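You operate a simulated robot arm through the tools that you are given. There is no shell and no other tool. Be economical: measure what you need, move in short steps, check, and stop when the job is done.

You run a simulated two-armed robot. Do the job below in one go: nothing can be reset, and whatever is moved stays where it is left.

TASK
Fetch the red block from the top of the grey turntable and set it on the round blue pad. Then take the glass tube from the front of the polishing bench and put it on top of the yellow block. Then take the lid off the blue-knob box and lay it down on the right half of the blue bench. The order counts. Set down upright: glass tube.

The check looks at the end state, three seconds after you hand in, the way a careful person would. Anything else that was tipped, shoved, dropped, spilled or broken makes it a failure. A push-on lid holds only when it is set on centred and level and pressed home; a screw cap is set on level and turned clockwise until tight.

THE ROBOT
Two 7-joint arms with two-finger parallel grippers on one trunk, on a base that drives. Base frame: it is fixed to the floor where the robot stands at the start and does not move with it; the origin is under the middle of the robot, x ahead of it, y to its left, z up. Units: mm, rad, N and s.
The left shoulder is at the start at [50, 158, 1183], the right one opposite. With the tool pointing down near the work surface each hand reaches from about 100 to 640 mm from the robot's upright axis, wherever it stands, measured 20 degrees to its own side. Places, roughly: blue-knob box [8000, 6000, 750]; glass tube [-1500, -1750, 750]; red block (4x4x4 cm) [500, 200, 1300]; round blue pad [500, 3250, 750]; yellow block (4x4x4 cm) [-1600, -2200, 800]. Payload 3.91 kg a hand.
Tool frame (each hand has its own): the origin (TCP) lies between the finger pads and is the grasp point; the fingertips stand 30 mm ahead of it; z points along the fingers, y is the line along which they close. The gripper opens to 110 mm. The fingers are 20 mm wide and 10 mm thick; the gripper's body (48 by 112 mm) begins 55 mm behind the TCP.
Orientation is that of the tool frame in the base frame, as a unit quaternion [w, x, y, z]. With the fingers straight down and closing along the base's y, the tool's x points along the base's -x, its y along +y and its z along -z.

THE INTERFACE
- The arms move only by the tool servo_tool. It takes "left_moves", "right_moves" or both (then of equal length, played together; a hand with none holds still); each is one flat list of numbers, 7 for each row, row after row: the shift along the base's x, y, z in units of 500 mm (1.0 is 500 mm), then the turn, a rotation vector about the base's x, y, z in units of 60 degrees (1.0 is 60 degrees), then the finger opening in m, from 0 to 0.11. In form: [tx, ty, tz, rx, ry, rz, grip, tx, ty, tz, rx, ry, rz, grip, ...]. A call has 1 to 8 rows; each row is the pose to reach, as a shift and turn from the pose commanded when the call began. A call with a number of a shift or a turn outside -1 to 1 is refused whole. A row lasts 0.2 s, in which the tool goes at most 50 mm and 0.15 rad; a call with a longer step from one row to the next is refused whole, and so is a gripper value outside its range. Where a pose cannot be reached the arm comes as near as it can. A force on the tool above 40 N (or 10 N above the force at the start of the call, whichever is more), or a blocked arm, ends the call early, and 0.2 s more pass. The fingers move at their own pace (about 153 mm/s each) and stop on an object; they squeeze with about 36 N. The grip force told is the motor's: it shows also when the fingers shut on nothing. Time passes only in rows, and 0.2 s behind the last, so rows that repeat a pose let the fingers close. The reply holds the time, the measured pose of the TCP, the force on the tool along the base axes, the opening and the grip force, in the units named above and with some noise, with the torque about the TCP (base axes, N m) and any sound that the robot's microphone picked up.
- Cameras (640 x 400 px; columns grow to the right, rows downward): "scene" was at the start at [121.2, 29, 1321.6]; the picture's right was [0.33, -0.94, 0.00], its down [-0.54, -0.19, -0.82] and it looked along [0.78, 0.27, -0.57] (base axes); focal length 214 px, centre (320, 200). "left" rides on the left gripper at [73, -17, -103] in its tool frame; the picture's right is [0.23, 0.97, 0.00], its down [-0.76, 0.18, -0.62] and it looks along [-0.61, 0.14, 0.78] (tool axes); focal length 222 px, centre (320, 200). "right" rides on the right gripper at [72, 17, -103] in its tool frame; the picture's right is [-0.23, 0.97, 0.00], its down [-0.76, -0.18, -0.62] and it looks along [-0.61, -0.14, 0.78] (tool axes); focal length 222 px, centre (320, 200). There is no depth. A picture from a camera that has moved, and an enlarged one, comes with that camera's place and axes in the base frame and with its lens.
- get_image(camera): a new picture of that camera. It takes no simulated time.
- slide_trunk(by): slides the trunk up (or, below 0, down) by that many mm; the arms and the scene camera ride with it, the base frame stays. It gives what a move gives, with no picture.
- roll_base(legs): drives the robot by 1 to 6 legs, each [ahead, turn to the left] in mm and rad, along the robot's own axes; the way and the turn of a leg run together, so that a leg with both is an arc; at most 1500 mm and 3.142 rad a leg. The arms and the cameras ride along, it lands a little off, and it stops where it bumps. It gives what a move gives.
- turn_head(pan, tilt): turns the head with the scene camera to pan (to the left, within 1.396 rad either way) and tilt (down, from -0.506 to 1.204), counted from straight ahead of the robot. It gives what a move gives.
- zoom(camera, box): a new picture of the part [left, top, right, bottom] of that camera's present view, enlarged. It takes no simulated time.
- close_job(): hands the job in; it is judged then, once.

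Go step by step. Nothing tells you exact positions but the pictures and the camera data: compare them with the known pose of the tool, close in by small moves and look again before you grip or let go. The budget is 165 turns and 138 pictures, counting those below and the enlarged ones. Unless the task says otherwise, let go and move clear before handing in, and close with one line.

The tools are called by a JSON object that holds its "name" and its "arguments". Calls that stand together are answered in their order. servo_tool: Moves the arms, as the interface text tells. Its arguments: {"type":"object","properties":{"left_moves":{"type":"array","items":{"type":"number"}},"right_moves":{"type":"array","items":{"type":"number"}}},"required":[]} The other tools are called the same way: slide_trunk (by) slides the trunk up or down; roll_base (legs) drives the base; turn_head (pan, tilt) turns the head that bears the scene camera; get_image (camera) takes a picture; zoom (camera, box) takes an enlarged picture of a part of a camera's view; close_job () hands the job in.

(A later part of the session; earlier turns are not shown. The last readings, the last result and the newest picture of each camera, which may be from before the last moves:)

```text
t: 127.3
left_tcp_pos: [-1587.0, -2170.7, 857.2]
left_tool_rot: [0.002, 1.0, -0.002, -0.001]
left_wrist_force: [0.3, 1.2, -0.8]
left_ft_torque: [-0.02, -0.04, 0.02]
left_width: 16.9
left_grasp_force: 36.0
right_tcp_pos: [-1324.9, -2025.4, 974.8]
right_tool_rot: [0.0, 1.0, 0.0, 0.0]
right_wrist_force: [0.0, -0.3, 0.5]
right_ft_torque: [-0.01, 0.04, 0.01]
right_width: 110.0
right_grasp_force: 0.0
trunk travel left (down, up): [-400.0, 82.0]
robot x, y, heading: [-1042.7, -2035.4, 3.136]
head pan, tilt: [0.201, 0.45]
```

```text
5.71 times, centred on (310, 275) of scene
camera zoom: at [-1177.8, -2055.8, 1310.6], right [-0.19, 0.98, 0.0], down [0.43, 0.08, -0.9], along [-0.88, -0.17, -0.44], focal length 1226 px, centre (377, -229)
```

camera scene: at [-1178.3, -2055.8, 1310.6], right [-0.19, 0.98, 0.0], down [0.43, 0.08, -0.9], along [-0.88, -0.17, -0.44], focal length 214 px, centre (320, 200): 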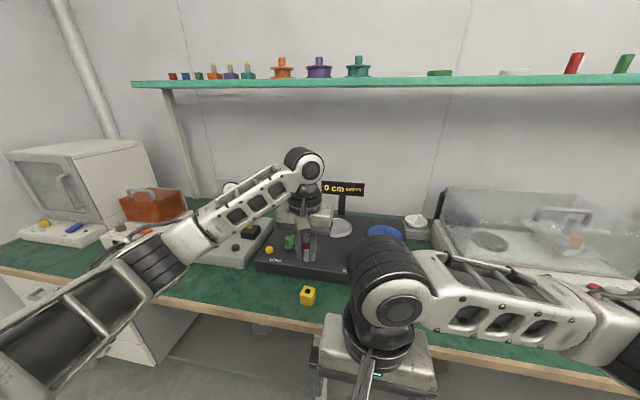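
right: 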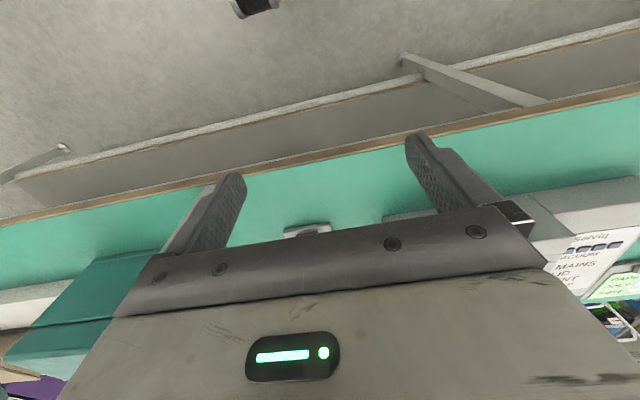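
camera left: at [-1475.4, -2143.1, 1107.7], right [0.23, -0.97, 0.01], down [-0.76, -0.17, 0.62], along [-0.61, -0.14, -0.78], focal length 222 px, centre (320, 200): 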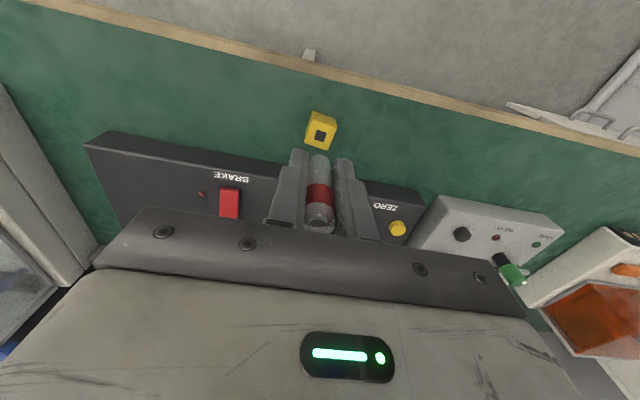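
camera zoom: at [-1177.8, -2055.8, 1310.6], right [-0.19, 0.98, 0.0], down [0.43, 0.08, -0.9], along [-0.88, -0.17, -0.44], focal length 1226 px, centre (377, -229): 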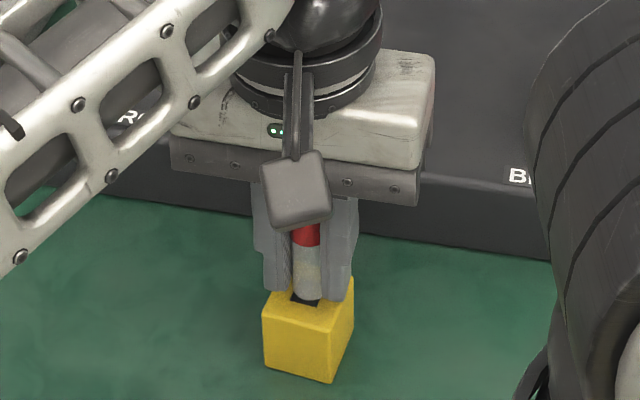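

{"name": "servo_tool", "arguments": {"left_moves": [0, 0, -0.002, 0, 0, 0, 0.008, 0, 0, -0.004, 0, 0, 0, 0.008, 0, 0, -0.006, 0, 0, 0, 0.008, 0, 0, -0.006, 0, 0, 0, 0.008]}}

```text
t: 128.3
left_tcp_pos: [-1588.1, -2170.8, 853.4]
left_tool_rot: [0.003, 1.0, -0.001, 0.001]
left_wrist_force: [0.7, -0.8, -0.5]
left_ft_torque: [0.01, 0.0, -0.01]
left_width: 16.9
left_grasp_force: 36.1
right_tcp_pos: [-1325.1, -2025.7, 976.0]
right_tool_rot: [0.0, 1.0, -0.001, 0.0]
right_wrist_force: [-0.1, 0.2, 0.8]
right_ft_torque: [-0.01, 0.01, 0.02]
right_width: 110.1
right_grasp_force: 0.0
trunk travel left (down, up): [-400.0, 82.0]
robot x, y, heading: [-1049.3, -2038.8, 3.134]
head pan, tilt: [0.201, 0.45]
```

No contact yet; two more millimetres and a look.

{"name": "servo_tool", "arguments": {"left_moves": [0, 0, -0.002, 0, 0, 0, 0.008, 0, 0, -0.004, 0, 0, 0, 0.008, 0, 0, -0.004, 0, 0, 0, 0.008]}}

{"name": "zoom", "arguments": {"camera": "left", "box": [220, 60, 420, 260]}}

{"name": "zoom", "arguments": {"camera": "scene", "box": [280, 260, 340, 310]}}

```text
t: 129.1
left_tcp_pos: [-1588.2, -2169.5, 851.6]
left_tool_rot: [0.003, 1.0, -0.001, -0.001]
left_wrist_force: [0.7, -0.3, 6.8]
left_ft_torque: [0.01, 0.02, 0.02]
left_width: 17.1
left_grasp_force: 36.2
right_tcp_pos: [-1324.4, -2026.1, 975.6]
right_tool_rot: [0.0, 1.0, -0.001, -0.001]
right_wrist_force: [0.3, 0.1, -0.5]
right_ft_torque: [0.03, -0.04, 0.01]
right_width: 109.9
right_grasp_force: 0.0
trunk travel left (down, up): [-400.0, 82.0]
robot x, y, heading: [-1044.2, -2036.9, 3.14]
head pan, tilt: [0.201, 0.45]
```

```text
2.00 times, centred on (320, 160) of left
camera zoom: at [-1516.0, -2153.6, 956.1], right [0.22, -0.97, 0.0], down [-0.76, -0.17, 0.63], along [-0.61, -0.14, -0.78], focal length 444 px, centre (320, 280)
```

zoom: 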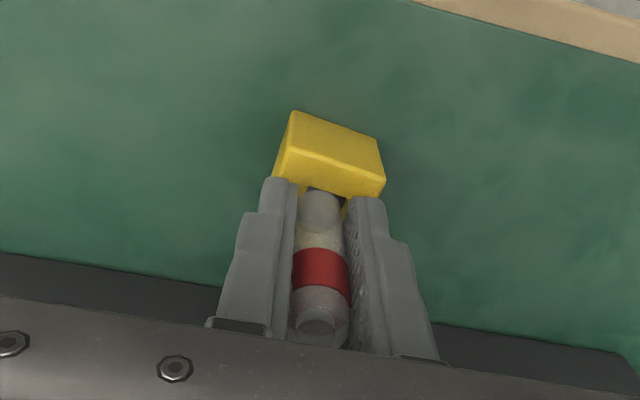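

```text
8.00 times, centred on (310, 285) of scene
camera zoom: at [-1177.2, -2055.7, 1310.8], right [-0.19, 0.98, 0.0], down [0.43, 0.08, -0.9], along [-0.88, -0.17, -0.43], focal length 1716 px, centre (400, -480)
```

zoom: 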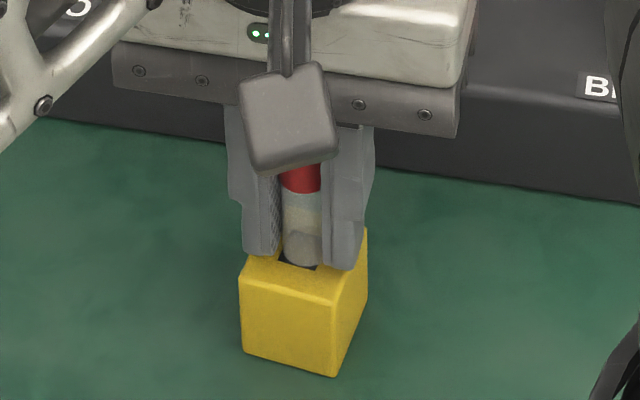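

Contact at 7 N with the tube over the block's middle. I open slowly, then rise straight up.

{"name": "servo_tool", "arguments": {"left_moves": [0, 0, 0.001, 0, 0, 0, 0.02, 0, 0, 0.001, 0, 0, 0, 0.026, 0, 0, 0.001, 0, 0, 0, 0.04, 0, 0, 0.001, 0, 0, 0, 0.06, 0, 0, 0.001, 0, 0, 0, 0.07]}}

{"name": "get_image", "arguments": {"camera": "left"}}

{"name": "zoom", "arguments": {"camera": "scene", "box": [270, 240, 350, 310]}}

```text
t: 130.3
left_tcp_pos: [-1588.1, -2171.0, 853.3]
left_tool_rot: [0.002, 1.0, -0.001, -0.001]
left_wrist_force: [-0.6, 0.0, -0.4]
left_ft_torque: [-0.02, 0.0, -0.02]
left_width: 70.1
left_grasp_force: 0.0
right_tcp_pos: [-1324.8, -2026.0, 975.2]
right_tool_rot: [0.001, 1.0, -0.001, 0.0]
right_wrist_force: [0.0, -0.1, -0.5]
right_ft_torque: [-0.01, -0.01, 0.0]
right_width: 110.2
right_grasp_force: 0.1
trunk travel left (down, up): [-400.0, 82.0]
robot x, y, heading: [-1046.6, -2038.5, 3.137]
head pan, tilt: [0.201, 0.45]
```

```text
68 pictures are left
camera left: at [-1516.1, -2153.6, 955.5], right [0.23, -0.97, 0.01], down [-0.76, -0.17, 0.62], along [-0.61, -0.14, -0.78], focal length 222 px, centre (320, 200)
```

left: 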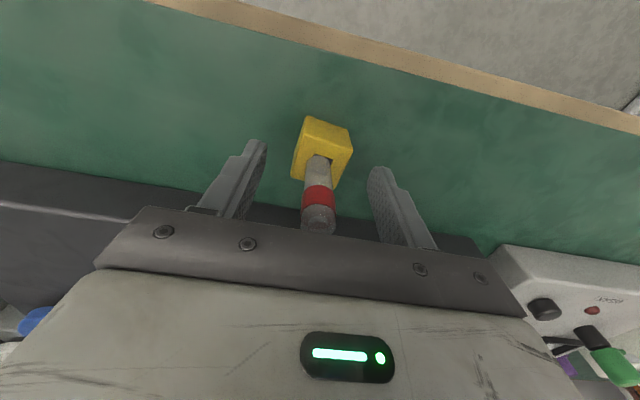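

```text
5.71 times, centred on (310, 275) of scene
camera zoom: at [-1177.8, -2055.8, 1310.6], right [-0.19, 0.98, 0.0], down [0.43, 0.08, -0.9], along [-0.88, -0.17, -0.44], focal length 1226 px, centre (377, -229)
```

zoom: 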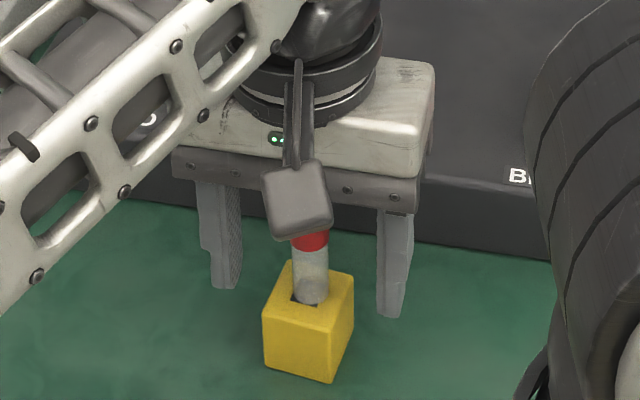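

The tube stands on the block. Raising the hand straight up clear of it.

{"name": "servo_tool", "arguments": {"left_moves": [0, 0, 0.05, 0, 0, 0, 0.07, 0, 0, 0.13, 0, 0, 0, 0.07, 0, 0, 0.22, 0, 0, 0, 0.07, 0, 0, 0.31, 0, 0, 0, 0.07, 0.08, 0, 0.35, 0, 0, 0, 0.07, 0.17, 0, 0.35, 0, 0, 0, 0.07, 0.26, 0, 0.35, 0, 0, 0, 0.07, 0.34, 0, 0.35, 0, 0, 0, 0.07]}}

{"name": "zoom", "arguments": {"camera": "scene", "box": [250, 230, 370, 310]}}

```text
t: 132.1
left_tcp_pos: [-1416.0, -2170.2, 1027.5]
left_tool_rot: [0.004, 1.0, 0.0, -0.001]
left_wrist_force: [-0.2, -0.1, 0.5]
left_ft_torque: [0.0, -0.01, 0.02]
left_width: 70.2
left_grasp_force: 0.0
right_tcp_pos: [-1325.1, -2026.4, 975.4]
right_tool_rot: [0.0, 1.0, -0.001, 0.001]
right_wrist_force: [0.0, 0.0, 0.7]
right_ft_torque: [0.0, -0.01, 0.01]
right_width: 110.0
right_grasp_force: 0.0
trunk travel left (down, up): [-400.0, 82.0]
robot x, y, heading: [-1041.8, -2038.6, 3.134]
head pan, tilt: [0.201, 0.45]
```

```text
5.00 times, centred on (310, 270) of scene
camera zoom: at [-1177.6, -2055.8, 1310.7], right [-0.19, 0.98, 0.0], down [0.43, 0.08, -0.9], along [-0.88, -0.17, -0.43], focal length 1072 px, centre (370, -150)
```

zoom: 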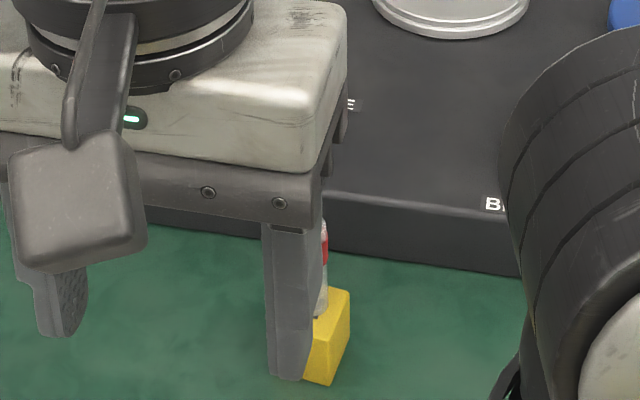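

Tube is done. Now the long drive to the blue-knob box at (8000, 6000). I back off and return up the aisle before looking for a way across.

{"name": "roll_base", "arguments": {"legs": [[-400, 0], [0, -1.55], [1500, 0], [1500, 0], [1500, 0], [900, 0]]}}

{"name": "turn_head", "arguments": {"pan": -0.5, "tilt": 0.2}}

{"name": "get_image", "arguments": {"camera": "scene"}}

```text
t: 164.0
left_tcp_pos: [-842.9, 3762.2, 1027.8]
left_tool_rot: [-0.002, -0.705, 0.71, 0.002]
left_wrist_force: [0.7, -0.3, 0.1]
left_ft_torque: [-0.02, 0.0, 0.03]
left_width: 69.8
left_grasp_force: 0.2
right_tcp_pos: [-700.7, 3668.9, 974.4]
right_tool_rot: [0.0, -0.705, 0.709, -0.001]
right_wrist_force: [0.3, -1.1, -0.1]
right_ft_torque: [0.0, -0.02, 0.0]
right_width: 110.3
right_grasp_force: 0.0
trunk travel left (down, up): [-400.0, 82.0]
robot x, y, heading: [-709.8, 3389.8, 1.558]
head pan, tilt: [0.201, 0.45]
```

```text
t: 165.1
left_tcp_pos: [-843.0, 3761.0, 1026.2]
left_tool_rot: [-0.002, -0.705, 0.709, 0.001]
left_wrist_force: [0.2, 0.4, -0.2]
left_ft_torque: [-0.01, 0.0, 0.02]
left_width: 69.9
left_grasp_force: 0.0
right_tcp_pos: [-700.2, 3668.0, 976.0]
right_tool_rot: [0.0, -0.705, 0.709, 0.0]
right_wrist_force: [-0.1, 0.2, 0.0]
right_ft_torque: [-0.02, 0.02, 0.01]
right_width: 110.1
right_grasp_force: 0.1
trunk travel left (down, up): [-400.0, 82.0]
robot x, y, heading: [-715.2, 3389.1, 1.562]
head pan, tilt: [-0.499, 0.201]
```

```text
65 pictures are left
camera scene: at [-668.9, 3511.5, 1333.8], right [0.87, -0.49, 0.0], down [-0.1, -0.17, -0.98], along [0.48, 0.86, -0.2], focal length 214 px, centre (320, 200)
```

scene: 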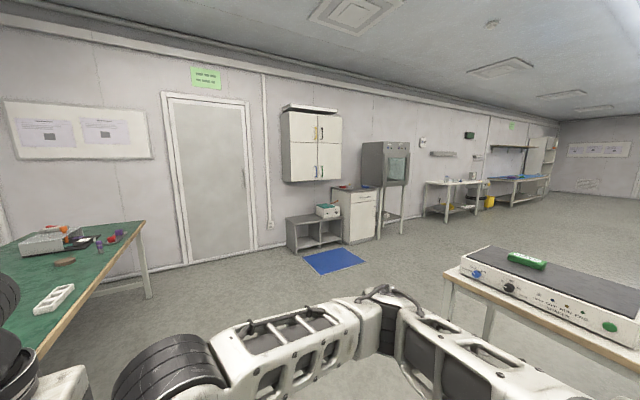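

The blue-topped bench is along the far wall around x 6400–8000, y≈5800–6000, and the floor between is open along y≈4900. I drive there.

{"name": "roll_base", "arguments": {"legs": [[0, -0.4], [1500, 0], [0, -1.13], [1500, 0], [1500, 0], [1500, 0]]}}

{"name": "turn_head", "arguments": {"pan": 0.3, "tilt": 0.2}}

{"name": "get_image", "arguments": {"camera": "scene"}}

```text
t: 197.5
left_tcp_pos: [4720.3, 5120.7, 1028.4]
left_tool_rot: [0.0, -0.032, 0.999, 0.003]
left_wrist_force: [0.4, 0.6, -0.3]
left_ft_torque: [0.0, 0.04, 0.01]
left_width: 70.2
left_grasp_force: 0.0
right_tcp_pos: [4637.5, 4971.3, 975.1]
right_tool_rot: [0.0, -0.032, 0.999, 0.0]
right_wrist_force: [-1.0, -0.1, -0.3]
right_ft_torque: [0.04, 0.01, -0.01]
right_width: 110.2
right_grasp_force: 0.1
trunk travel left (down, up): [-400.0, 82.0]
robot x, y, heading: [4357.9, 4967.7, 0.056]
head pan, tilt: [-0.499, 0.201]
```

```text
t: 198.7
left_tcp_pos: [4720.3, 5121.2, 1028.7]
left_tool_rot: [0.001, -0.031, 1.0, 0.003]
left_wrist_force: [0.8, -0.8, -0.2]
left_ft_torque: [-0.05, 0.01, -0.02]
left_width: 70.1
left_grasp_force: 0.0
right_tcp_pos: [4637.2, 4971.4, 975.2]
right_tool_rot: [0.0, -0.031, 1.0, 0.0]
right_wrist_force: [-0.9, 0.4, 0.3]
right_ft_torque: [0.02, 0.02, 0.01]
right_width: 110.2
right_grasp_force: 0.0
trunk travel left (down, up): [-400.0, 82.0]
robot x, y, heading: [4359.2, 4967.8, 0.06]
head pan, tilt: [0.3, 0.201]
```

```text
64 pictures are left
camera scene: at [4483.4, 4999.9, 1333.9], right [0.35, -0.94, 0.0], down [-0.19, -0.07, -0.98], along [0.92, 0.34, -0.2], focal length 214 px, centre (320, 200)
```

scene: 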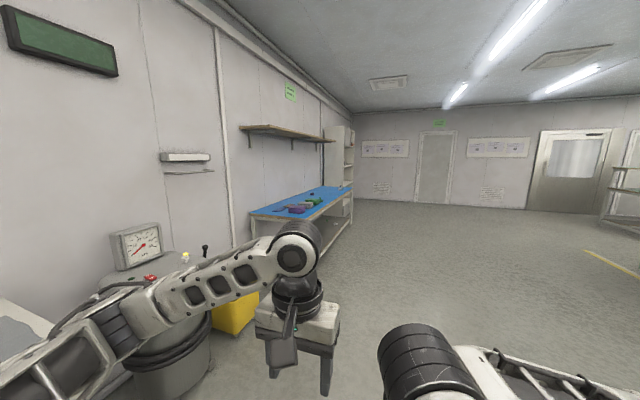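

The blue bench spans about x 6340–8200 with its front edge at y≈5800. Zooming on its contents.

{"name": "zoom", "arguments": {"camera": "scene", "box": [230, 150, 390, 250]}}

```text
4.00 times, centred on (310, 200) of scene
camera zoom: at [4483.4, 4999.9, 1333.9], right [0.35, -0.94, 0.0], down [-0.19, -0.07, -0.98], along [0.92, 0.34, -0.2], focal length 858 px, centre (360, 200)
```

zoom: 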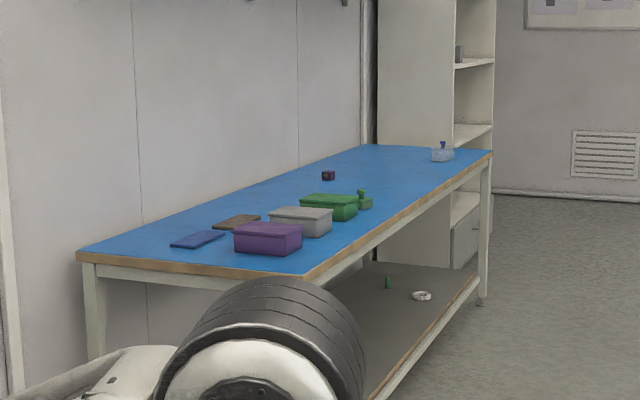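

The box with a blue knob is at the bench's far right end near x≈8000. I drive along and turn to face the bench.

{"name": "roll_base", "arguments": {"legs": [[0, -0.05], [1500, 0], [1500, 0], [480, 0], [0, 1.56]]}}

{"name": "turn_head", "arguments": {"pan": 0.0, "tilt": 0.35}}

{"name": "get_image", "arguments": {"camera": "scene"}}

```text
t: 219.8
left_tcp_pos: [7685.4, 5247.6, 1027.8]
left_tool_rot: [-0.001, -0.707, 0.707, 0.003]
left_wrist_force: [1.1, -0.4, 1.1]
left_ft_torque: [0.0, 0.0, 0.04]
left_width: 70.0
left_grasp_force: 0.1
right_tcp_pos: [7829.7, 5155.5, 974.9]
right_tool_rot: [0.001, -0.707, 0.707, 0.0]
right_wrist_force: [-1.0, 0.5, -0.1]
right_ft_torque: [0.0, 0.0, -0.01]
right_width: 109.9
right_grasp_force: 0.1
trunk travel left (down, up): [-400.0, 82.0]
robot x, y, heading: [7819.3, 4877.9, 1.564]
head pan, tilt: [0.3, 0.201]
```

```text
t: 220.6
left_tcp_pos: [7684.5, 5248.7, 1027.1]
left_tool_rot: [0.002, 0.708, -0.707, -0.003]
left_wrist_force: [0.6, -0.3, 0.3]
left_ft_torque: [0.03, -0.02, 0.01]
left_width: 70.0
left_grasp_force: 0.0
right_tcp_pos: [7829.9, 5154.9, 974.7]
right_tool_rot: [-0.001, -0.707, 0.707, 0.0]
right_wrist_force: [0.4, 0.1, 0.3]
right_ft_torque: [0.02, 0.02, -0.03]
right_width: 109.8
right_grasp_force: 0.1
trunk travel left (down, up): [-400.0, 82.0]
robot x, y, heading: [7820.8, 4876.5, 1.564]
head pan, tilt: [0.0, 0.351]
```

```text
62 pictures are left
camera scene: at [7816.9, 5010.2, 1319.9], right [1.0, 0.0, 0.0], down [0.0, -0.34, -0.94], along [0.0, 0.94, -0.34], focal length 214 px, centre (320, 200)
```

scene: 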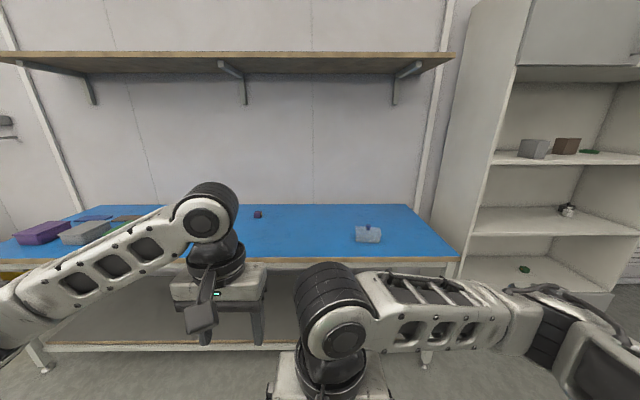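

{"name": "zoom", "arguments": {"camera": "scene", "box": [320, 200, 420, 262]}}

{"name": "zoom", "arguments": {"camera": "scene", "box": [100, 180, 320, 300]}}

```text
6.40 times, centred on (370, 231) of scene
camera zoom: at [7816.9, 5010.2, 1319.9], right [1.0, 0.0, 0.0], down [0.0, -0.34, -0.94], along [0.0, 0.94, -0.34], focal length 1373 px, centre (0, 2)
```

zoom: 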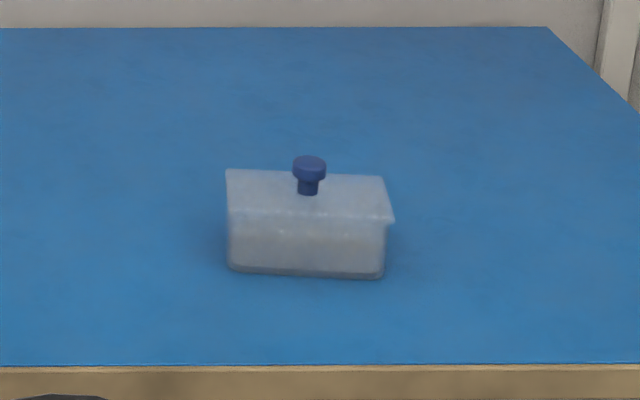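

```text
2.91 times, centred on (210, 240) of scene
camera zoom: at [7816.9, 5010.2, 1319.9], right [1.0, 0.0, 0.0], down [0.0, -0.34, -0.94], along [0.0, 0.94, -0.34], focal length 624 px, centre (640, 84)
```

zoom: 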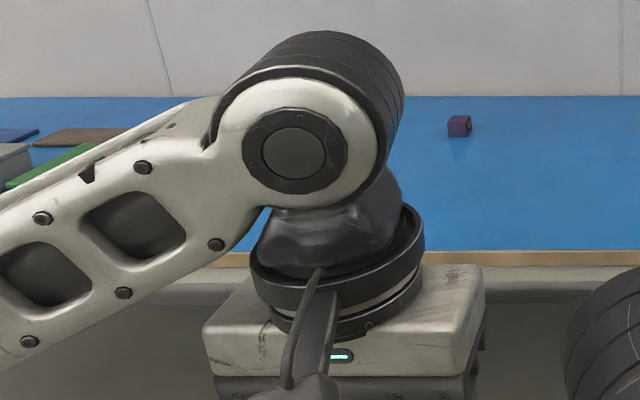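

The translucent box with its mushroom-shaped blue knob stands at about (8049, 5930). I drive 510 mm closer.

{"name": "roll_base", "arguments": {"legs": [[510, 0]]}}

{"name": "turn_head", "arguments": {"pan": -0.35, "tilt": 0.6}}

{"name": "get_image", "arguments": {"camera": "scene"}}

{"name": "get_image", "arguments": {"camera": "right"}}

```text
t: 223.6
left_tcp_pos: [7688.6, 5759.5, 1027.7]
left_tool_rot: [0.002, 0.707, -0.707, -0.002]
left_wrist_force: [-0.3, -0.2, 0.0]
left_ft_torque: [-0.01, -0.02, -0.05]
left_width: 70.0
left_grasp_force: 0.0
right_tcp_pos: [7831.7, 5668.5, 974.8]
right_tool_rot: [0.0, 0.708, -0.707, 0.0]
right_wrist_force: [-0.2, 0.4, 0.4]
right_ft_torque: [-0.01, 0.02, 0.0]
right_width: 109.9
right_grasp_force: 0.1
trunk travel left (down, up): [-400.0, 82.0]
robot x, y, heading: [7819.4, 5388.8, 1.559]
head pan, tilt: [0.0, 0.351]
```

```text
t: 224.4
left_tcp_pos: [7688.6, 5758.6, 1026.9]
left_tool_rot: [0.002, 0.707, -0.707, -0.003]
left_wrist_force: [-0.5, 0.2, -0.1]
left_ft_torque: [0.01, 0.01, -0.01]
left_width: 69.9
left_grasp_force: 0.1
right_tcp_pos: [7832.1, 5667.3, 974.4]
right_tool_rot: [0.0, -0.707, 0.707, -0.001]
right_wrist_force: [1.6, 0.4, 0.5]
right_ft_torque: [0.03, 0.04, -0.01]
right_width: 110.1
right_grasp_force: 0.1
trunk travel left (down, up): [-400.0, 82.0]
robot x, y, heading: [7820.8, 5389.8, 1.567]
head pan, tilt: [-0.351, 0.6]
```

```text
59 pictures are left
camera scene: at [7849.6, 5511.0, 1297.1], right [0.94, -0.35, 0.0], down [-0.2, -0.53, -0.83], along [0.29, 0.77, -0.56], focal length 214 px, centre (320, 200)
```

scene: 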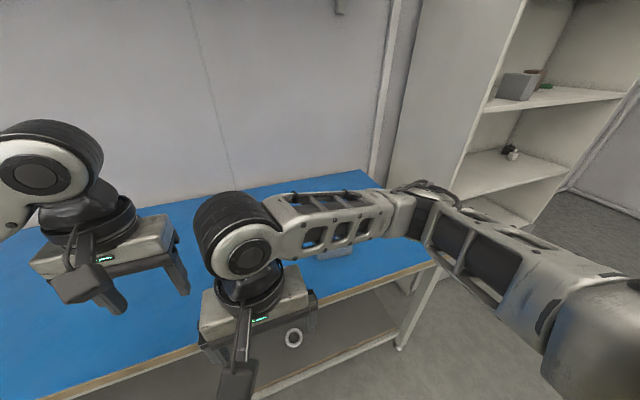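

```text
58 pictures are left
camera right: at [7815.2, 5594.7, 1078.6], right [-0.97, 0.23, 0.0], down [0.18, 0.76, 0.62], along [0.14, 0.61, -0.78], focal length 222 px, centre (320, 200)
```

right: 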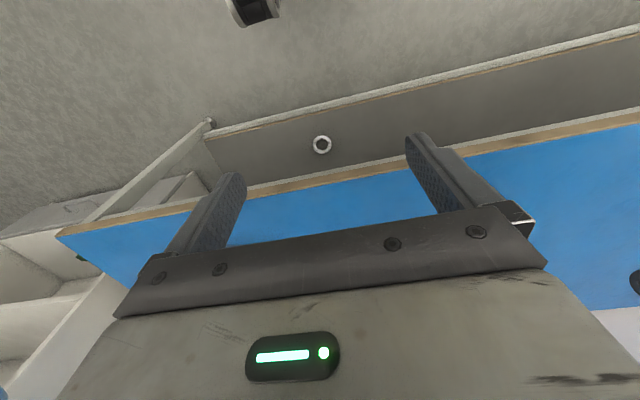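

My own forearm hides the box. I move the right hand over toward it, staying high, and use its wrist camera.

{"name": "servo_tool", "arguments": {"right_moves": [0.06, 0.05, 0.01, 0, 0, 0, 0.08, 0.12, 0.1, 0.03, 0, 0, 0, 0.08, 0.18, 0.15, 0.05, 0, 0, 0, 0.08, 0.24, 0.2, 0.06, 0, 0, 0, 0.08, 0.3, 0.25, 0.06, 0, 0, 0, 0.08, 0.36, 0.29, 0.06, 0, 0, 0, 0.08, 0.41, 0.33, 0.06, 0, 0, 0, 0.08, 0.41, 0.33, 0.06, 0, 0, 0, 0.08]}}

{"name": "get_image", "arguments": {"camera": "right"}}

{"name": "get_image", "arguments": {"camera": "scene"}}

```text
t: 226.2
left_tcp_pos: [7688.5, 5758.7, 1027.7]
left_tool_rot: [0.002, 0.707, -0.707, -0.003]
left_wrist_force: [-0.1, 0.1, 0.4]
left_ft_torque: [0.02, -0.01, 0.03]
left_width: 69.9
left_grasp_force: 0.1
right_tcp_pos: [8038.1, 5831.5, 1005.5]
right_tool_rot: [0.0, -0.707, 0.708, 0.0]
right_wrist_force: [-0.4, 1.0, -0.3]
right_ft_torque: [-0.04, -0.02, -0.01]
right_width: 80.0
right_grasp_force: 0.0
trunk travel left (down, up): [-400.0, 82.0]
robot x, y, heading: [7821.3, 5386.6, 1.567]
head pan, tilt: [-0.351, 0.6]
```

```text
57 pictures are left
camera right: at [8021.7, 5759.8, 1109.7], right [-0.97, 0.23, 0.0], down [0.18, 0.76, 0.62], along [0.14, 0.61, -0.78], focal length 222 px, centre (320, 200)
```

right: 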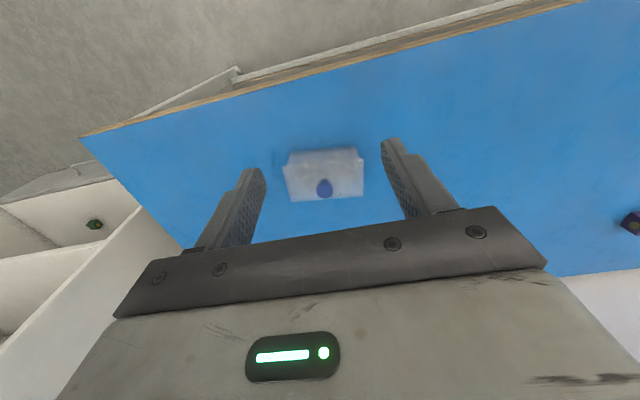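

```text
56 pictures are left
camera scene: at [7849.7, 5510.9, 1297.1], right [0.94, -0.35, 0.0], down [-0.2, -0.53, -0.83], along [0.29, 0.77, -0.56], focal length 214 px, centre (320, 200)
```

scene: 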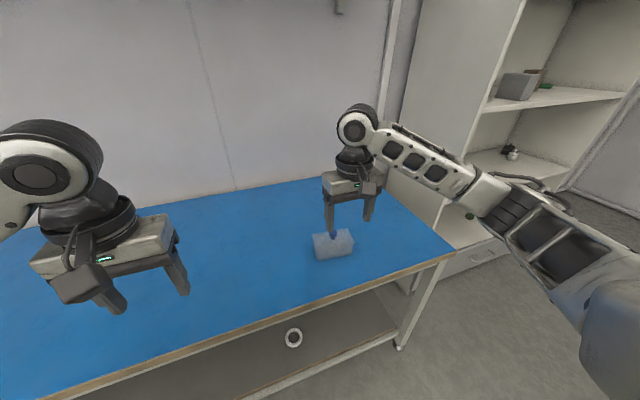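

Both cameras see the box now. Zooming to triangulate the knob.

{"name": "zoom", "arguments": {"camera": "right", "box": [270, 130, 380, 215]}}

{"name": "zoom", "arguments": {"camera": "scene", "box": [280, 200, 390, 270]}}

```text
4.71 times, centred on (325, 172) of right
camera zoom: at [8021.7, 5759.8, 1109.7], right [-0.97, 0.23, 0.0], down [0.18, 0.76, 0.62], along [0.14, 0.61, -0.78], focal length 1045 px, centre (296, 329)
```

zoom: 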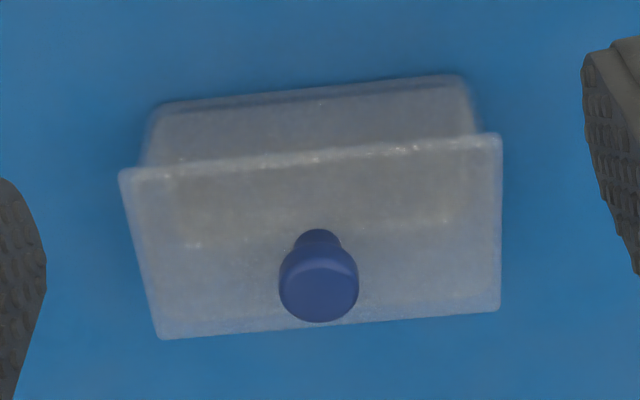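

```text
5.71 times, centred on (335, 235) of scene
camera zoom: at [7849.7, 5510.9, 1297.1], right [0.94, -0.35, 0.0], down [-0.2, -0.53, -0.83], along [0.29, 0.77, -0.56], focal length 1226 px, centre (234, 0)
```

zoom: 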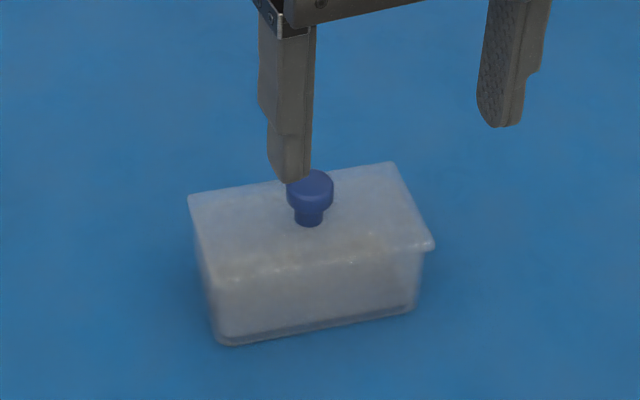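

Lid centre/knob at about (8058, 5953), knob top z≈843, lid top ≈824; the lid is ~118×68 mm, turned about -7°. I move the right hand above the knob, aligned with the lid.

{"name": "servo_tool", "arguments": {"right_moves": [0.01, 0.06, 0, 0, 0, -0.04, 0.07, 0.02, 0.14, 0, 0, 0, -0.08, 0.06, 0.03, 0.2, -0.03, 0, 0, -0.123, 0.06, 0.04, 0.242, -0.09, 0, 0, -0.123, 0.06, 0.04, 0.242, -0.17, 0, 0, -0.123, 0.06, 0.04, 0.242, -0.21, 0, 0, -0.123, 0.06, 0.04, 0.242, -0.21, 0, 0, -0.123, 0.06]}}

{"name": "get_image", "arguments": {"camera": "right"}}

{"name": "zoom", "arguments": {"camera": "scene", "box": [280, 190, 390, 270]}}

```text
t: 227.8
left_tcp_pos: [7687.9, 5759.2, 1027.0]
left_tool_rot: [0.002, 0.707, -0.707, -0.002]
left_wrist_force: [0.0, -0.4, 0.4]
left_ft_torque: [0.0, 0.0, 0.02]
left_width: 69.8
left_grasp_force: 0.1
right_tcp_pos: [8057.3, 5954.8, 902.5]
right_tool_rot: [0.0, -0.66, 0.751, 0.0]
right_wrist_force: [-0.1, -0.1, 0.1]
right_ft_torque: [-0.01, -0.01, 0.02]
right_width: 59.9
right_grasp_force: 0.1
trunk travel left (down, up): [-400.0, 82.0]
robot x, y, heading: [7821.6, 5387.1, 1.563]
head pan, tilt: [-0.351, 0.6]
```

```text
53 pictures are left
camera right: at [8030.9, 5885.5, 1005.6], right [-0.94, 0.35, 0.0], down [0.27, 0.73, 0.62], along [0.22, 0.58, -0.78], focal length 222 px, centre (320, 200)
```

right: 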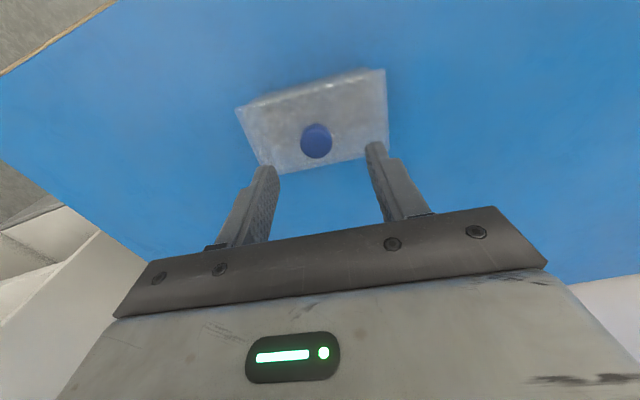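

```text
5.00 times, centred on (335, 230) of scene
camera zoom: at [7849.7, 5510.9, 1297.1], right [0.94, -0.35, 0.0], down [-0.2, -0.53, -0.83], along [0.29, 0.77, -0.56], focal length 1072 px, centre (245, 50)
```

zoom: 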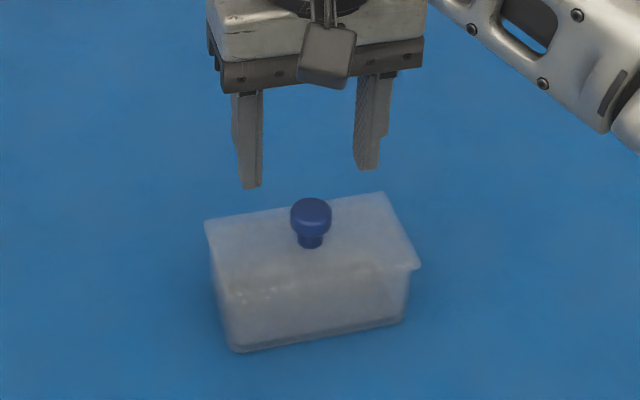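

Aligned; knob top z≈845. Lowering so the tips reach the knob head.

{"name": "servo_tool", "arguments": {"right_moves": [0, -0.004, -0.04, 0, 0, 0, 0.06, 0, -0.004, -0.075, 0, 0, 0, 0.06, 0, -0.004, -0.075, 0, 0, 0, 0.06]}}

{"name": "zoom", "arguments": {"camera": "right", "box": [200, 90, 440, 240]}}

{"name": "zoom", "arguments": {"camera": "scene", "box": [290, 200, 380, 260]}}

```text
t: 228.6
left_tcp_pos: [7688.6, 5758.9, 1028.1]
left_tool_rot: [-0.001, -0.707, 0.707, 0.002]
left_wrist_force: [0.7, 0.6, 0.1]
left_ft_torque: [-0.02, 0.02, 0.02]
left_width: 70.0
left_grasp_force: 0.0
right_tcp_pos: [8056.7, 5952.2, 862.3]
right_tool_rot: [0.0, -0.66, 0.751, 0.0]
right_wrist_force: [-0.3, 1.3, -0.5]
right_ft_torque: [0.02, -0.01, 0.03]
right_width: 60.0
right_grasp_force: 0.1
trunk travel left (down, up): [-400.0, 82.0]
robot x, y, heading: [7823.1, 5387.4, 1.565]
head pan, tilt: [-0.351, 0.6]
```

```text
2.67 times, centred on (320, 165) of right
camera zoom: at [8030.9, 5882.5, 967.4], right [-0.94, 0.35, 0.0], down [0.27, 0.73, 0.62], along [0.22, 0.58, -0.78], focal length 592 px, centre (320, 293)
```

zoom: 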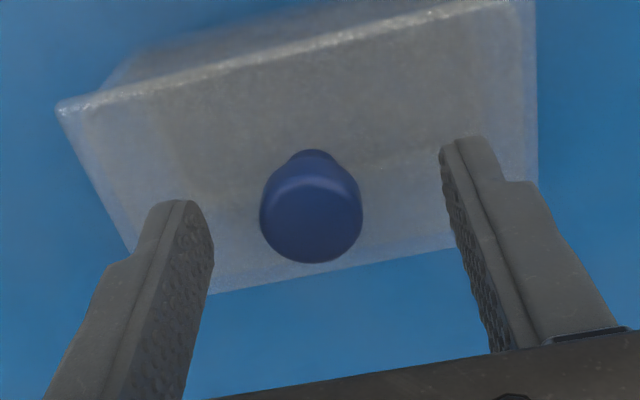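

```text
6.67 times, centred on (335, 230) of scene
camera zoom: at [7849.7, 5510.9, 1297.1], right [0.94, -0.35, 0.0], down [-0.2, -0.53, -0.83], along [0.29, 0.77, -0.56], focal length 1430 px, centre (220, 0)
```

zoom: 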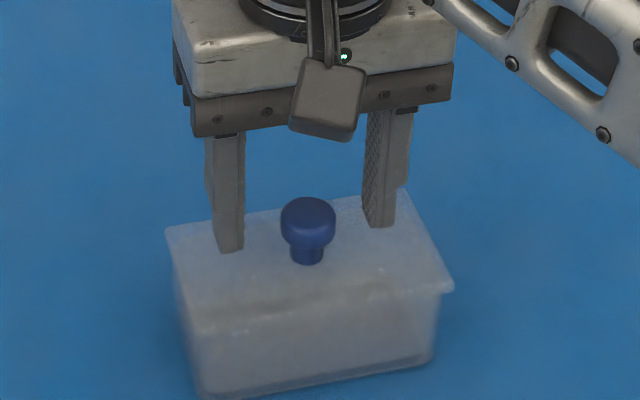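

The knob is between the tips at the right height, 2 mm off centre. I correct, lower 2 mm and close.

{"name": "servo_tool", "arguments": {"right_moves": [0.004, -0.001, -0.004, 0, 0, 0, 0.06, 0.004, -0.001, -0.004, 0, 0, 0, 0.045, 0.004, -0.001, -0.004, 0, 0, 0, 0.034, 0.004, -0.001, -0.004, 0, 0, 0, 0.026, 0.004, -0.001, -0.004, 0, 0, 0, 0.015, 0.004, -0.001, -0.004, 0, 0, 0, 0.01]}}

{"name": "zoom", "arguments": {"camera": "right", "box": [200, 90, 440, 240]}}

```text
t: 230.0
left_tcp_pos: [7689.5, 5758.9, 1027.7]
left_tool_rot: [-0.001, -0.707, 0.707, 0.002]
left_wrist_force: [0.3, -0.5, 0.8]
left_ft_torque: [0.0, 0.01, -0.02]
left_width: 70.2
left_grasp_force: 0.1
right_tcp_pos: [8059.5, 5951.8, 861.1]
right_tool_rot: [0.0, -0.66, 0.751, 0.0]
right_wrist_force: [1.1, 0.8, 1.0]
right_ft_torque: [-0.01, 0.0, -0.02]
right_width: 24.3
right_grasp_force: 35.9
trunk travel left (down, up): [-400.0, 82.0]
robot x, y, heading: [7821.2, 5388.2, 1.564]
head pan, tilt: [-0.351, 0.6]
```

```text
2.67 times, centred on (320, 165) of right
camera zoom: at [8033.0, 5882.2, 964.9], right [-0.94, 0.35, 0.0], down [0.27, 0.73, 0.62], along [0.22, 0.58, -0.78], focal length 592 px, centre (320, 293)
```

zoom: 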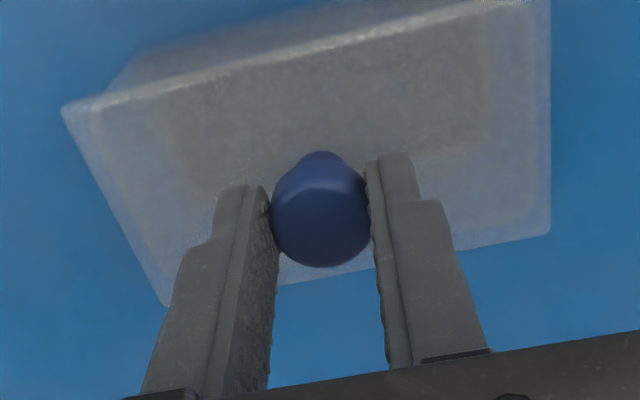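

Knob gripped at 24.3 mm. A gentle 5 mm lift, watching the force.

{"name": "servo_tool", "arguments": {"right_moves": [0, 0, 0.003, 0, 0, 0, 0.01, 0, 0, 0.006, 0, 0, 0, 0.01, 0, 0, 0.01, 0, 0, 0, 0.01, 0, 0, 0.01, 0, 0, 0, 0.01]}}

{"name": "zoom", "arguments": {"camera": "scene", "box": [290, 200, 380, 260]}}

```text
t: 231.0
left_tcp_pos: [7687.9, 5758.9, 1027.1]
left_tool_rot: [0.002, 0.707, -0.707, -0.002]
left_wrist_force: [-0.1, -0.9, 0.3]
left_ft_torque: [-0.02, 0.0, -0.04]
left_width: 70.2
left_grasp_force: 0.0
right_tcp_pos: [8059.0, 5952.0, 865.4]
right_tool_rot: [0.0, -0.66, 0.751, 0.0]
right_wrist_force: [0.0, 0.2, -0.7]
right_ft_torque: [0.01, -0.01, -0.01]
right_width: 24.3
right_grasp_force: 36.0
trunk travel left (down, up): [-400.0, 82.0]
robot x, y, heading: [7819.5, 5389.2, 1.569]
head pan, tilt: [-0.351, 0.6]
```

```text
6.67 times, centred on (335, 230) of scene
camera zoom: at [7849.8, 5511.0, 1297.1], right [0.94, -0.35, 0.0], down [-0.2, -0.53, -0.83], along [0.29, 0.77, -0.56], focal length 1430 px, centre (220, 0)
```

zoom: 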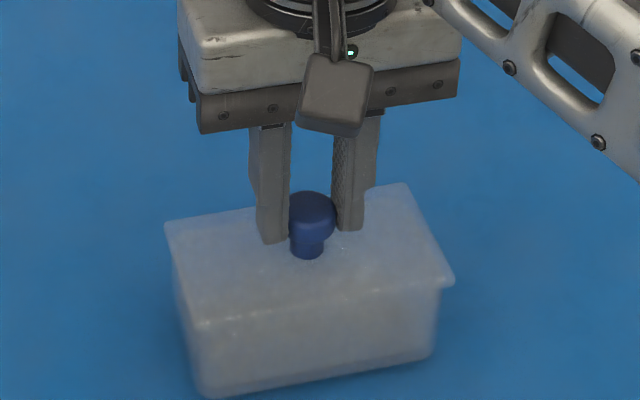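

The lid rises while the box's base seems to stay. Lifting 20 mm more and checking.

{"name": "servo_tool", "arguments": {"right_moves": [0, 0, 0.008, 0, 0, 0, 0.01, 0, 0, 0.016, 0, 0, 0, 0.01, 0, 0, 0.026, 0, 0, 0, 0.01, 0, 0, 0.04, 0, 0, 0, 0.01, 0, 0, 0.04, 0, 0, 0, 0.01]}}

{"name": "zoom", "arguments": {"camera": "scene", "box": [290, 200, 380, 260]}}

```text
t: 232.2
left_tcp_pos: [7688.6, 5758.2, 1028.5]
left_tool_rot: [-0.001, -0.707, 0.707, 0.003]
left_wrist_force: [0.1, -0.4, 0.8]
left_ft_torque: [-0.02, 0.03, 0.0]
left_width: 70.1
left_grasp_force: 0.0
right_tcp_pos: [8060.4, 5951.0, 885.8]
right_tool_rot: [0.0, -0.661, 0.751, 0.0]
right_wrist_force: [1.1, 0.0, -0.4]
right_ft_torque: [0.01, -0.03, -0.01]
right_width: 24.2
right_grasp_force: 36.1
trunk travel left (down, up): [-400.0, 82.0]
robot x, y, heading: [7822.6, 5387.1, 1.567]
head pan, tilt: [-0.351, 0.6]
```

```text
6.67 times, centred on (335, 230) of scene
camera zoom: at [7849.8, 5511.0, 1297.1], right [0.94, -0.35, 0.0], down [-0.2, -0.53, -0.83], along [0.29, 0.77, -0.56], focal length 1430 px, centre (220, 0)
```

zoom: 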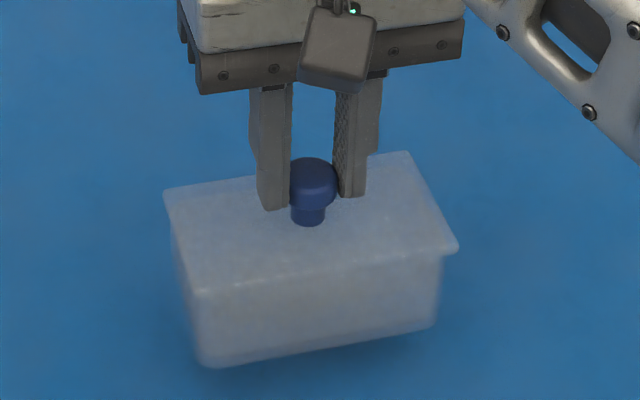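

The whole box comes up with the lid, so the lid sticks. I set it back exactly where it was and will hold the base with the left hand.

{"name": "servo_tool", "arguments": {"right_moves": [0, 0, -0.012, 0, 0, 0, 0.01, 0, 0, -0.024, 0, 0, 0, 0.01, 0, 0, -0.036, 0, 0, 0, 0.01, 0, 0, -0.046, 0, 0, 0, 0.01, 0, 0, -0.05, 0, 0, 0, 0.01, 0, 0, -0.05, 0, 0, 0, 0.01]}}

{"name": "zoom", "arguments": {"camera": "scene", "box": [290, 200, 380, 260]}}

```text
t: 233.6
left_tcp_pos: [7690.0, 5759.7, 1027.7]
left_tool_rot: [-0.002, -0.707, 0.708, 0.002]
left_wrist_force: [0.2, 0.3, 0.1]
left_ft_torque: [0.02, 0.0, 0.01]
left_width: 70.1
left_grasp_force: 0.0
right_tcp_pos: [8058.8, 5951.0, 861.8]
right_tool_rot: [0.0, -0.66, 0.751, 0.0]
right_wrist_force: [0.3, -0.8, 1.0]
right_ft_torque: [0.0, -0.02, -0.03]
right_width: 24.4
right_grasp_force: 35.9
trunk travel left (down, up): [-400.0, 82.0]
robot x, y, heading: [7822.0, 5393.5, 1.563]
head pan, tilt: [-0.351, 0.6]
```

```text
6.67 times, centred on (335, 230) of scene
camera zoom: at [7849.7, 5510.9, 1297.1], right [0.94, -0.35, 0.0], down [-0.2, -0.53, -0.83], along [0.29, 0.77, -0.56], focal length 1430 px, centre (220, 0)
```

zoom: 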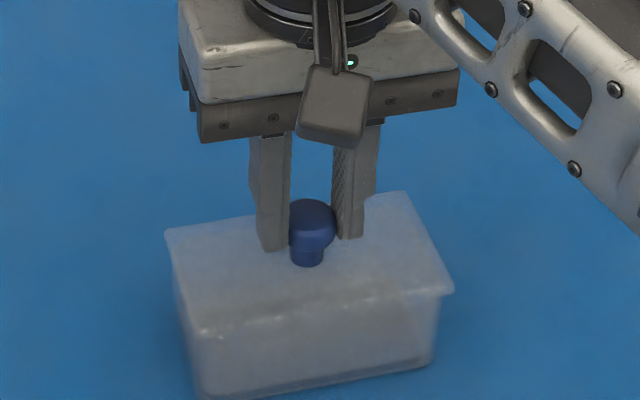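

Box is back in place. Now I turn the left hand: first yaw about +83° so it can later point toward the box from its left end.

{"name": "servo_tool", "arguments": {"left_moves": [0, 0, 0, 0, 0, 0.138, 0.09, 0, 0, 0, 0, 0, 0.276, 0.09, 0, 0, 0, 0, 0, 0.414, 0.09, 0, 0, 0, 0, 0, 0.552, 0.09, 0, 0, 0, 0, 0, 0.69, 0.09, 0, 0, 0, 0, 0, 0.828, 0.09, 0, 0, 0, 0, 0, 0.966, 0.09]}}

{"name": "servo_tool", "arguments": {"left_moves": [0, 0, 0, 0, 0, 0.138, 0.09, 0, 0, 0, 0, 0, 0.276, 0.09, 0, 0, 0, 0, 0, 0.416, 0.09, 0, 0, 0, 0, 0, 0.416, 0.09]}}

```text
t: 235.2
left_tcp_pos: [7688.1, 5758.6, 1028.3]
left_tool_rot: [0.002, 0.961, -0.275, -0.001]
left_wrist_force: [0.9, -0.2, -0.2]
left_ft_torque: [-0.02, -0.02, -0.02]
left_width: 90.0
left_grasp_force: 0.0
right_tcp_pos: [8058.5, 5950.7, 861.6]
right_tool_rot: [0.0, -0.66, 0.751, -0.001]
right_wrist_force: [-0.8, 0.0, 0.4]
right_ft_torque: [-0.06, 0.02, -0.01]
right_width: 24.3
right_grasp_force: 36.0
trunk travel left (down, up): [-400.0, 82.0]
robot x, y, heading: [7819.7, 5387.0, 1.561]
head pan, tilt: [-0.351, 0.6]
```

```text
t: 236.2
left_tcp_pos: [7688.8, 5759.5, 1027.9]
left_tool_rot: [0.003, 0.998, -0.061, -0.001]
left_wrist_force: [-0.2, -0.6, -0.2]
left_ft_torque: [0.01, 0.01, -0.01]
left_width: 90.0
left_grasp_force: 0.1
right_tcp_pos: [8059.1, 5951.3, 861.0]
right_tool_rot: [-0.001, -0.66, 0.751, -0.001]
right_wrist_force: [-1.1, 0.3, -0.6]
right_ft_torque: [-0.02, 0.01, -0.02]
right_width: 24.3
right_grasp_force: 35.7
trunk travel left (down, up): [-400.0, 82.0]
robot x, y, heading: [7817.7, 5390.9, 1.567]
head pan, tilt: [-0.351, 0.6]
```

Yaw works. Now pitch the left tool about 75° so it points along +x, slightly downward.

{"name": "servo_tool", "arguments": {"left_moves": [0.02, 0.015, 0, -0.0172, -0.1378, 0, 0.09, 0.04, 0.03, 0, -0.0344, -0.2756, 0, 0.09, 0.06, 0.045, 0, -0.0516, -0.4134, 0, 0.09, 0.08, 0.06, 0, -0.0688, -0.5512, 0, 0.09, 0.1, 0.075, 0, -0.086, -0.689, 0, 0.09, 0.12, 0.09, 0, -0.1032, -0.8268, 0, 0.09, 0.14, 0.105, 0, -0.12, -0.964, 0, 0.09]}}

{"name": "servo_tool", "arguments": {"left_moves": [0, 0, 0, -0.0173, -0.1375, 0, 0.09, 0, 0, 0, -0.0346, -0.275, 0, 0.09, 0, 0, 0, -0.0346, -0.275, 0, 0.09]}}

{"name": "get_image", "arguments": {"camera": "scene"}}

```text
t: 237.8
left_tcp_pos: [7760.3, 5812.1, 1027.5]
left_tool_rot: [0.032, 0.871, -0.055, 0.487]
left_wrist_force: [-0.3, 0.4, -0.4]
left_ft_torque: [0.02, 0.03, 0.0]
left_width: 89.9
left_grasp_force: 0.1
right_tcp_pos: [8058.4, 5951.5, 861.4]
right_tool_rot: [0.001, -0.66, 0.752, 0.0]
right_wrist_force: [-0.5, 0.8, 0.6]
right_ft_torque: [0.02, -0.02, -0.04]
right_width: 24.3
right_grasp_force: 35.8
trunk travel left (down, up): [-400.0, 82.0]
robot x, y, heading: [7818.4, 5387.4, 1.566]
head pan, tilt: [-0.351, 0.6]
```

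```text
t: 238.6
left_tcp_pos: [7758.3, 5812.4, 1027.4]
left_tool_rot: [0.041, 0.792, -0.052, 0.607]
left_wrist_force: [0.3, -0.3, -0.4]
left_ft_torque: [0.02, -0.01, 0.01]
left_width: 90.0
left_grasp_force: 0.1
right_tcp_pos: [8059.4, 5950.5, 860.8]
right_tool_rot: [-0.001, -0.66, 0.751, 0.0]
right_wrist_force: [-0.1, -0.2, 0.8]
right_ft_torque: [-0.02, -0.02, 0.01]
right_width: 24.3
right_grasp_force: 35.9
trunk travel left (down, up): [-400.0, 82.0]
robot x, y, heading: [7823.5, 5385.0, 1.565]
head pan, tilt: [-0.351, 0.6]
```

```text
45 pictures are left
camera scene: at [7849.7, 5510.9, 1297.1], right [0.94, -0.35, 0.0], down [-0.2, -0.53, -0.83], along [0.29, 0.77, -0.56], focal length 214 px, centre (320, 200)
```

scene: 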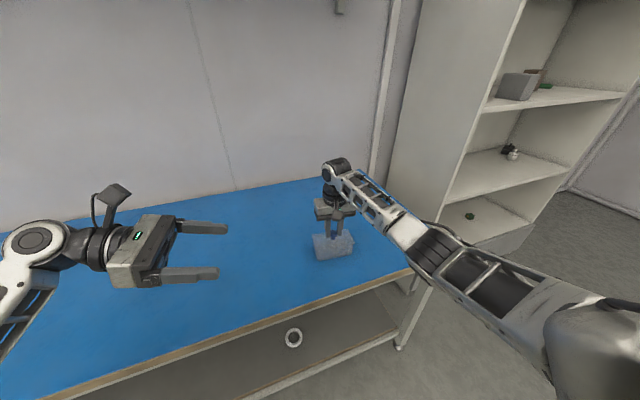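

The left hand now points toward the box. I bring it to a stand-off point on the box's long axis, lowered to z≈900, and look.

{"name": "servo_tool", "arguments": {"left_moves": [0.03, 0.06, 0, 0, 0, 0, 0.09, 0.06, 0.12, -0.03, 0, 0, 0, 0.09, 0.1, 0.18, -0.07, 0, 0, 0, 0.09, 0.14, 0.24, -0.12, 0, 0, 0, 0.09, 0.18, 0.29, -0.17, 0, 0, 0, 0.09, 0.22, 0.32, -0.22, 0, 0, 0, 0.09, 0.257, 0.32, -0.255, 0, 0, 0, 0.09, 0.257, 0.32, -0.255, 0, 0, 0, 0.09]}}

{"name": "get_image", "arguments": {"camera": "left"}}

{"name": "get_image", "arguments": {"camera": "scene"}}

```text
t: 240.4
left_tcp_pos: [7884.8, 5956.0, 906.2]
left_tool_rot: [0.04, 0.793, -0.051, 0.606]
left_wrist_force: [0.6, -0.1, -0.8]
left_ft_torque: [0.0, 0.02, 0.01]
left_width: 89.9
left_grasp_force: 0.1
left hand out of reach, approached as far as the arm can: row 6, 7, 8
right_tcp_pos: [8059.5, 5951.3, 860.3]
right_tool_rot: [0.001, -0.66, 0.751, 0.0]
right_wrist_force: [0.0, 0.2, 1.8]
right_ft_torque: [0.0, 0.04, -0.02]
right_width: 24.5
right_grasp_force: 36.8
trunk travel left (down, up): [-400.0, 82.0]
robot x, y, heading: [7818.9, 5386.6, 1.568]
head pan, tilt: [-0.351, 0.6]
```

```text
44 pictures are left
camera left: at [7805.3, 5983.0, 1003.4], right [-0.07, -0.97, 0.22], down [-0.82, -0.07, -0.57], along [0.57, -0.22, -0.79], focal length 222 px, centre (320, 200)
```

left: 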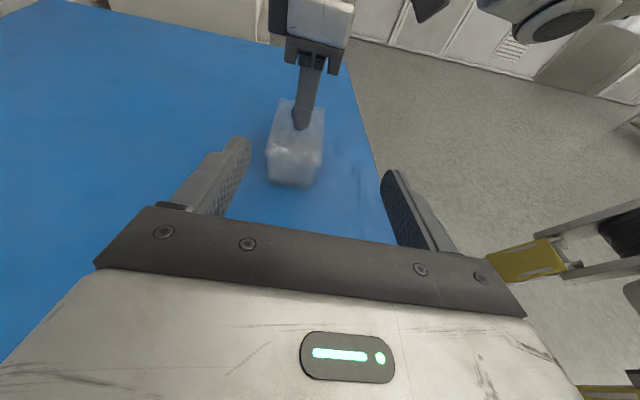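

```text
43 pictures are left
camera scene: at [7849.6, 5510.9, 1297.1], right [0.94, -0.35, 0.0], down [-0.2, -0.53, -0.83], along [0.29, 0.77, -0.56], focal length 214 px, centre (320, 200)
```

scene: 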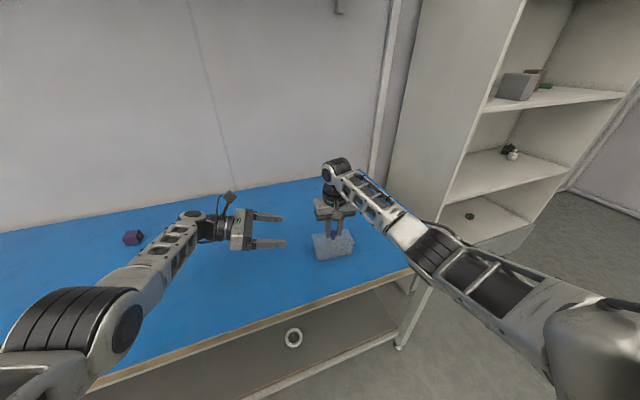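

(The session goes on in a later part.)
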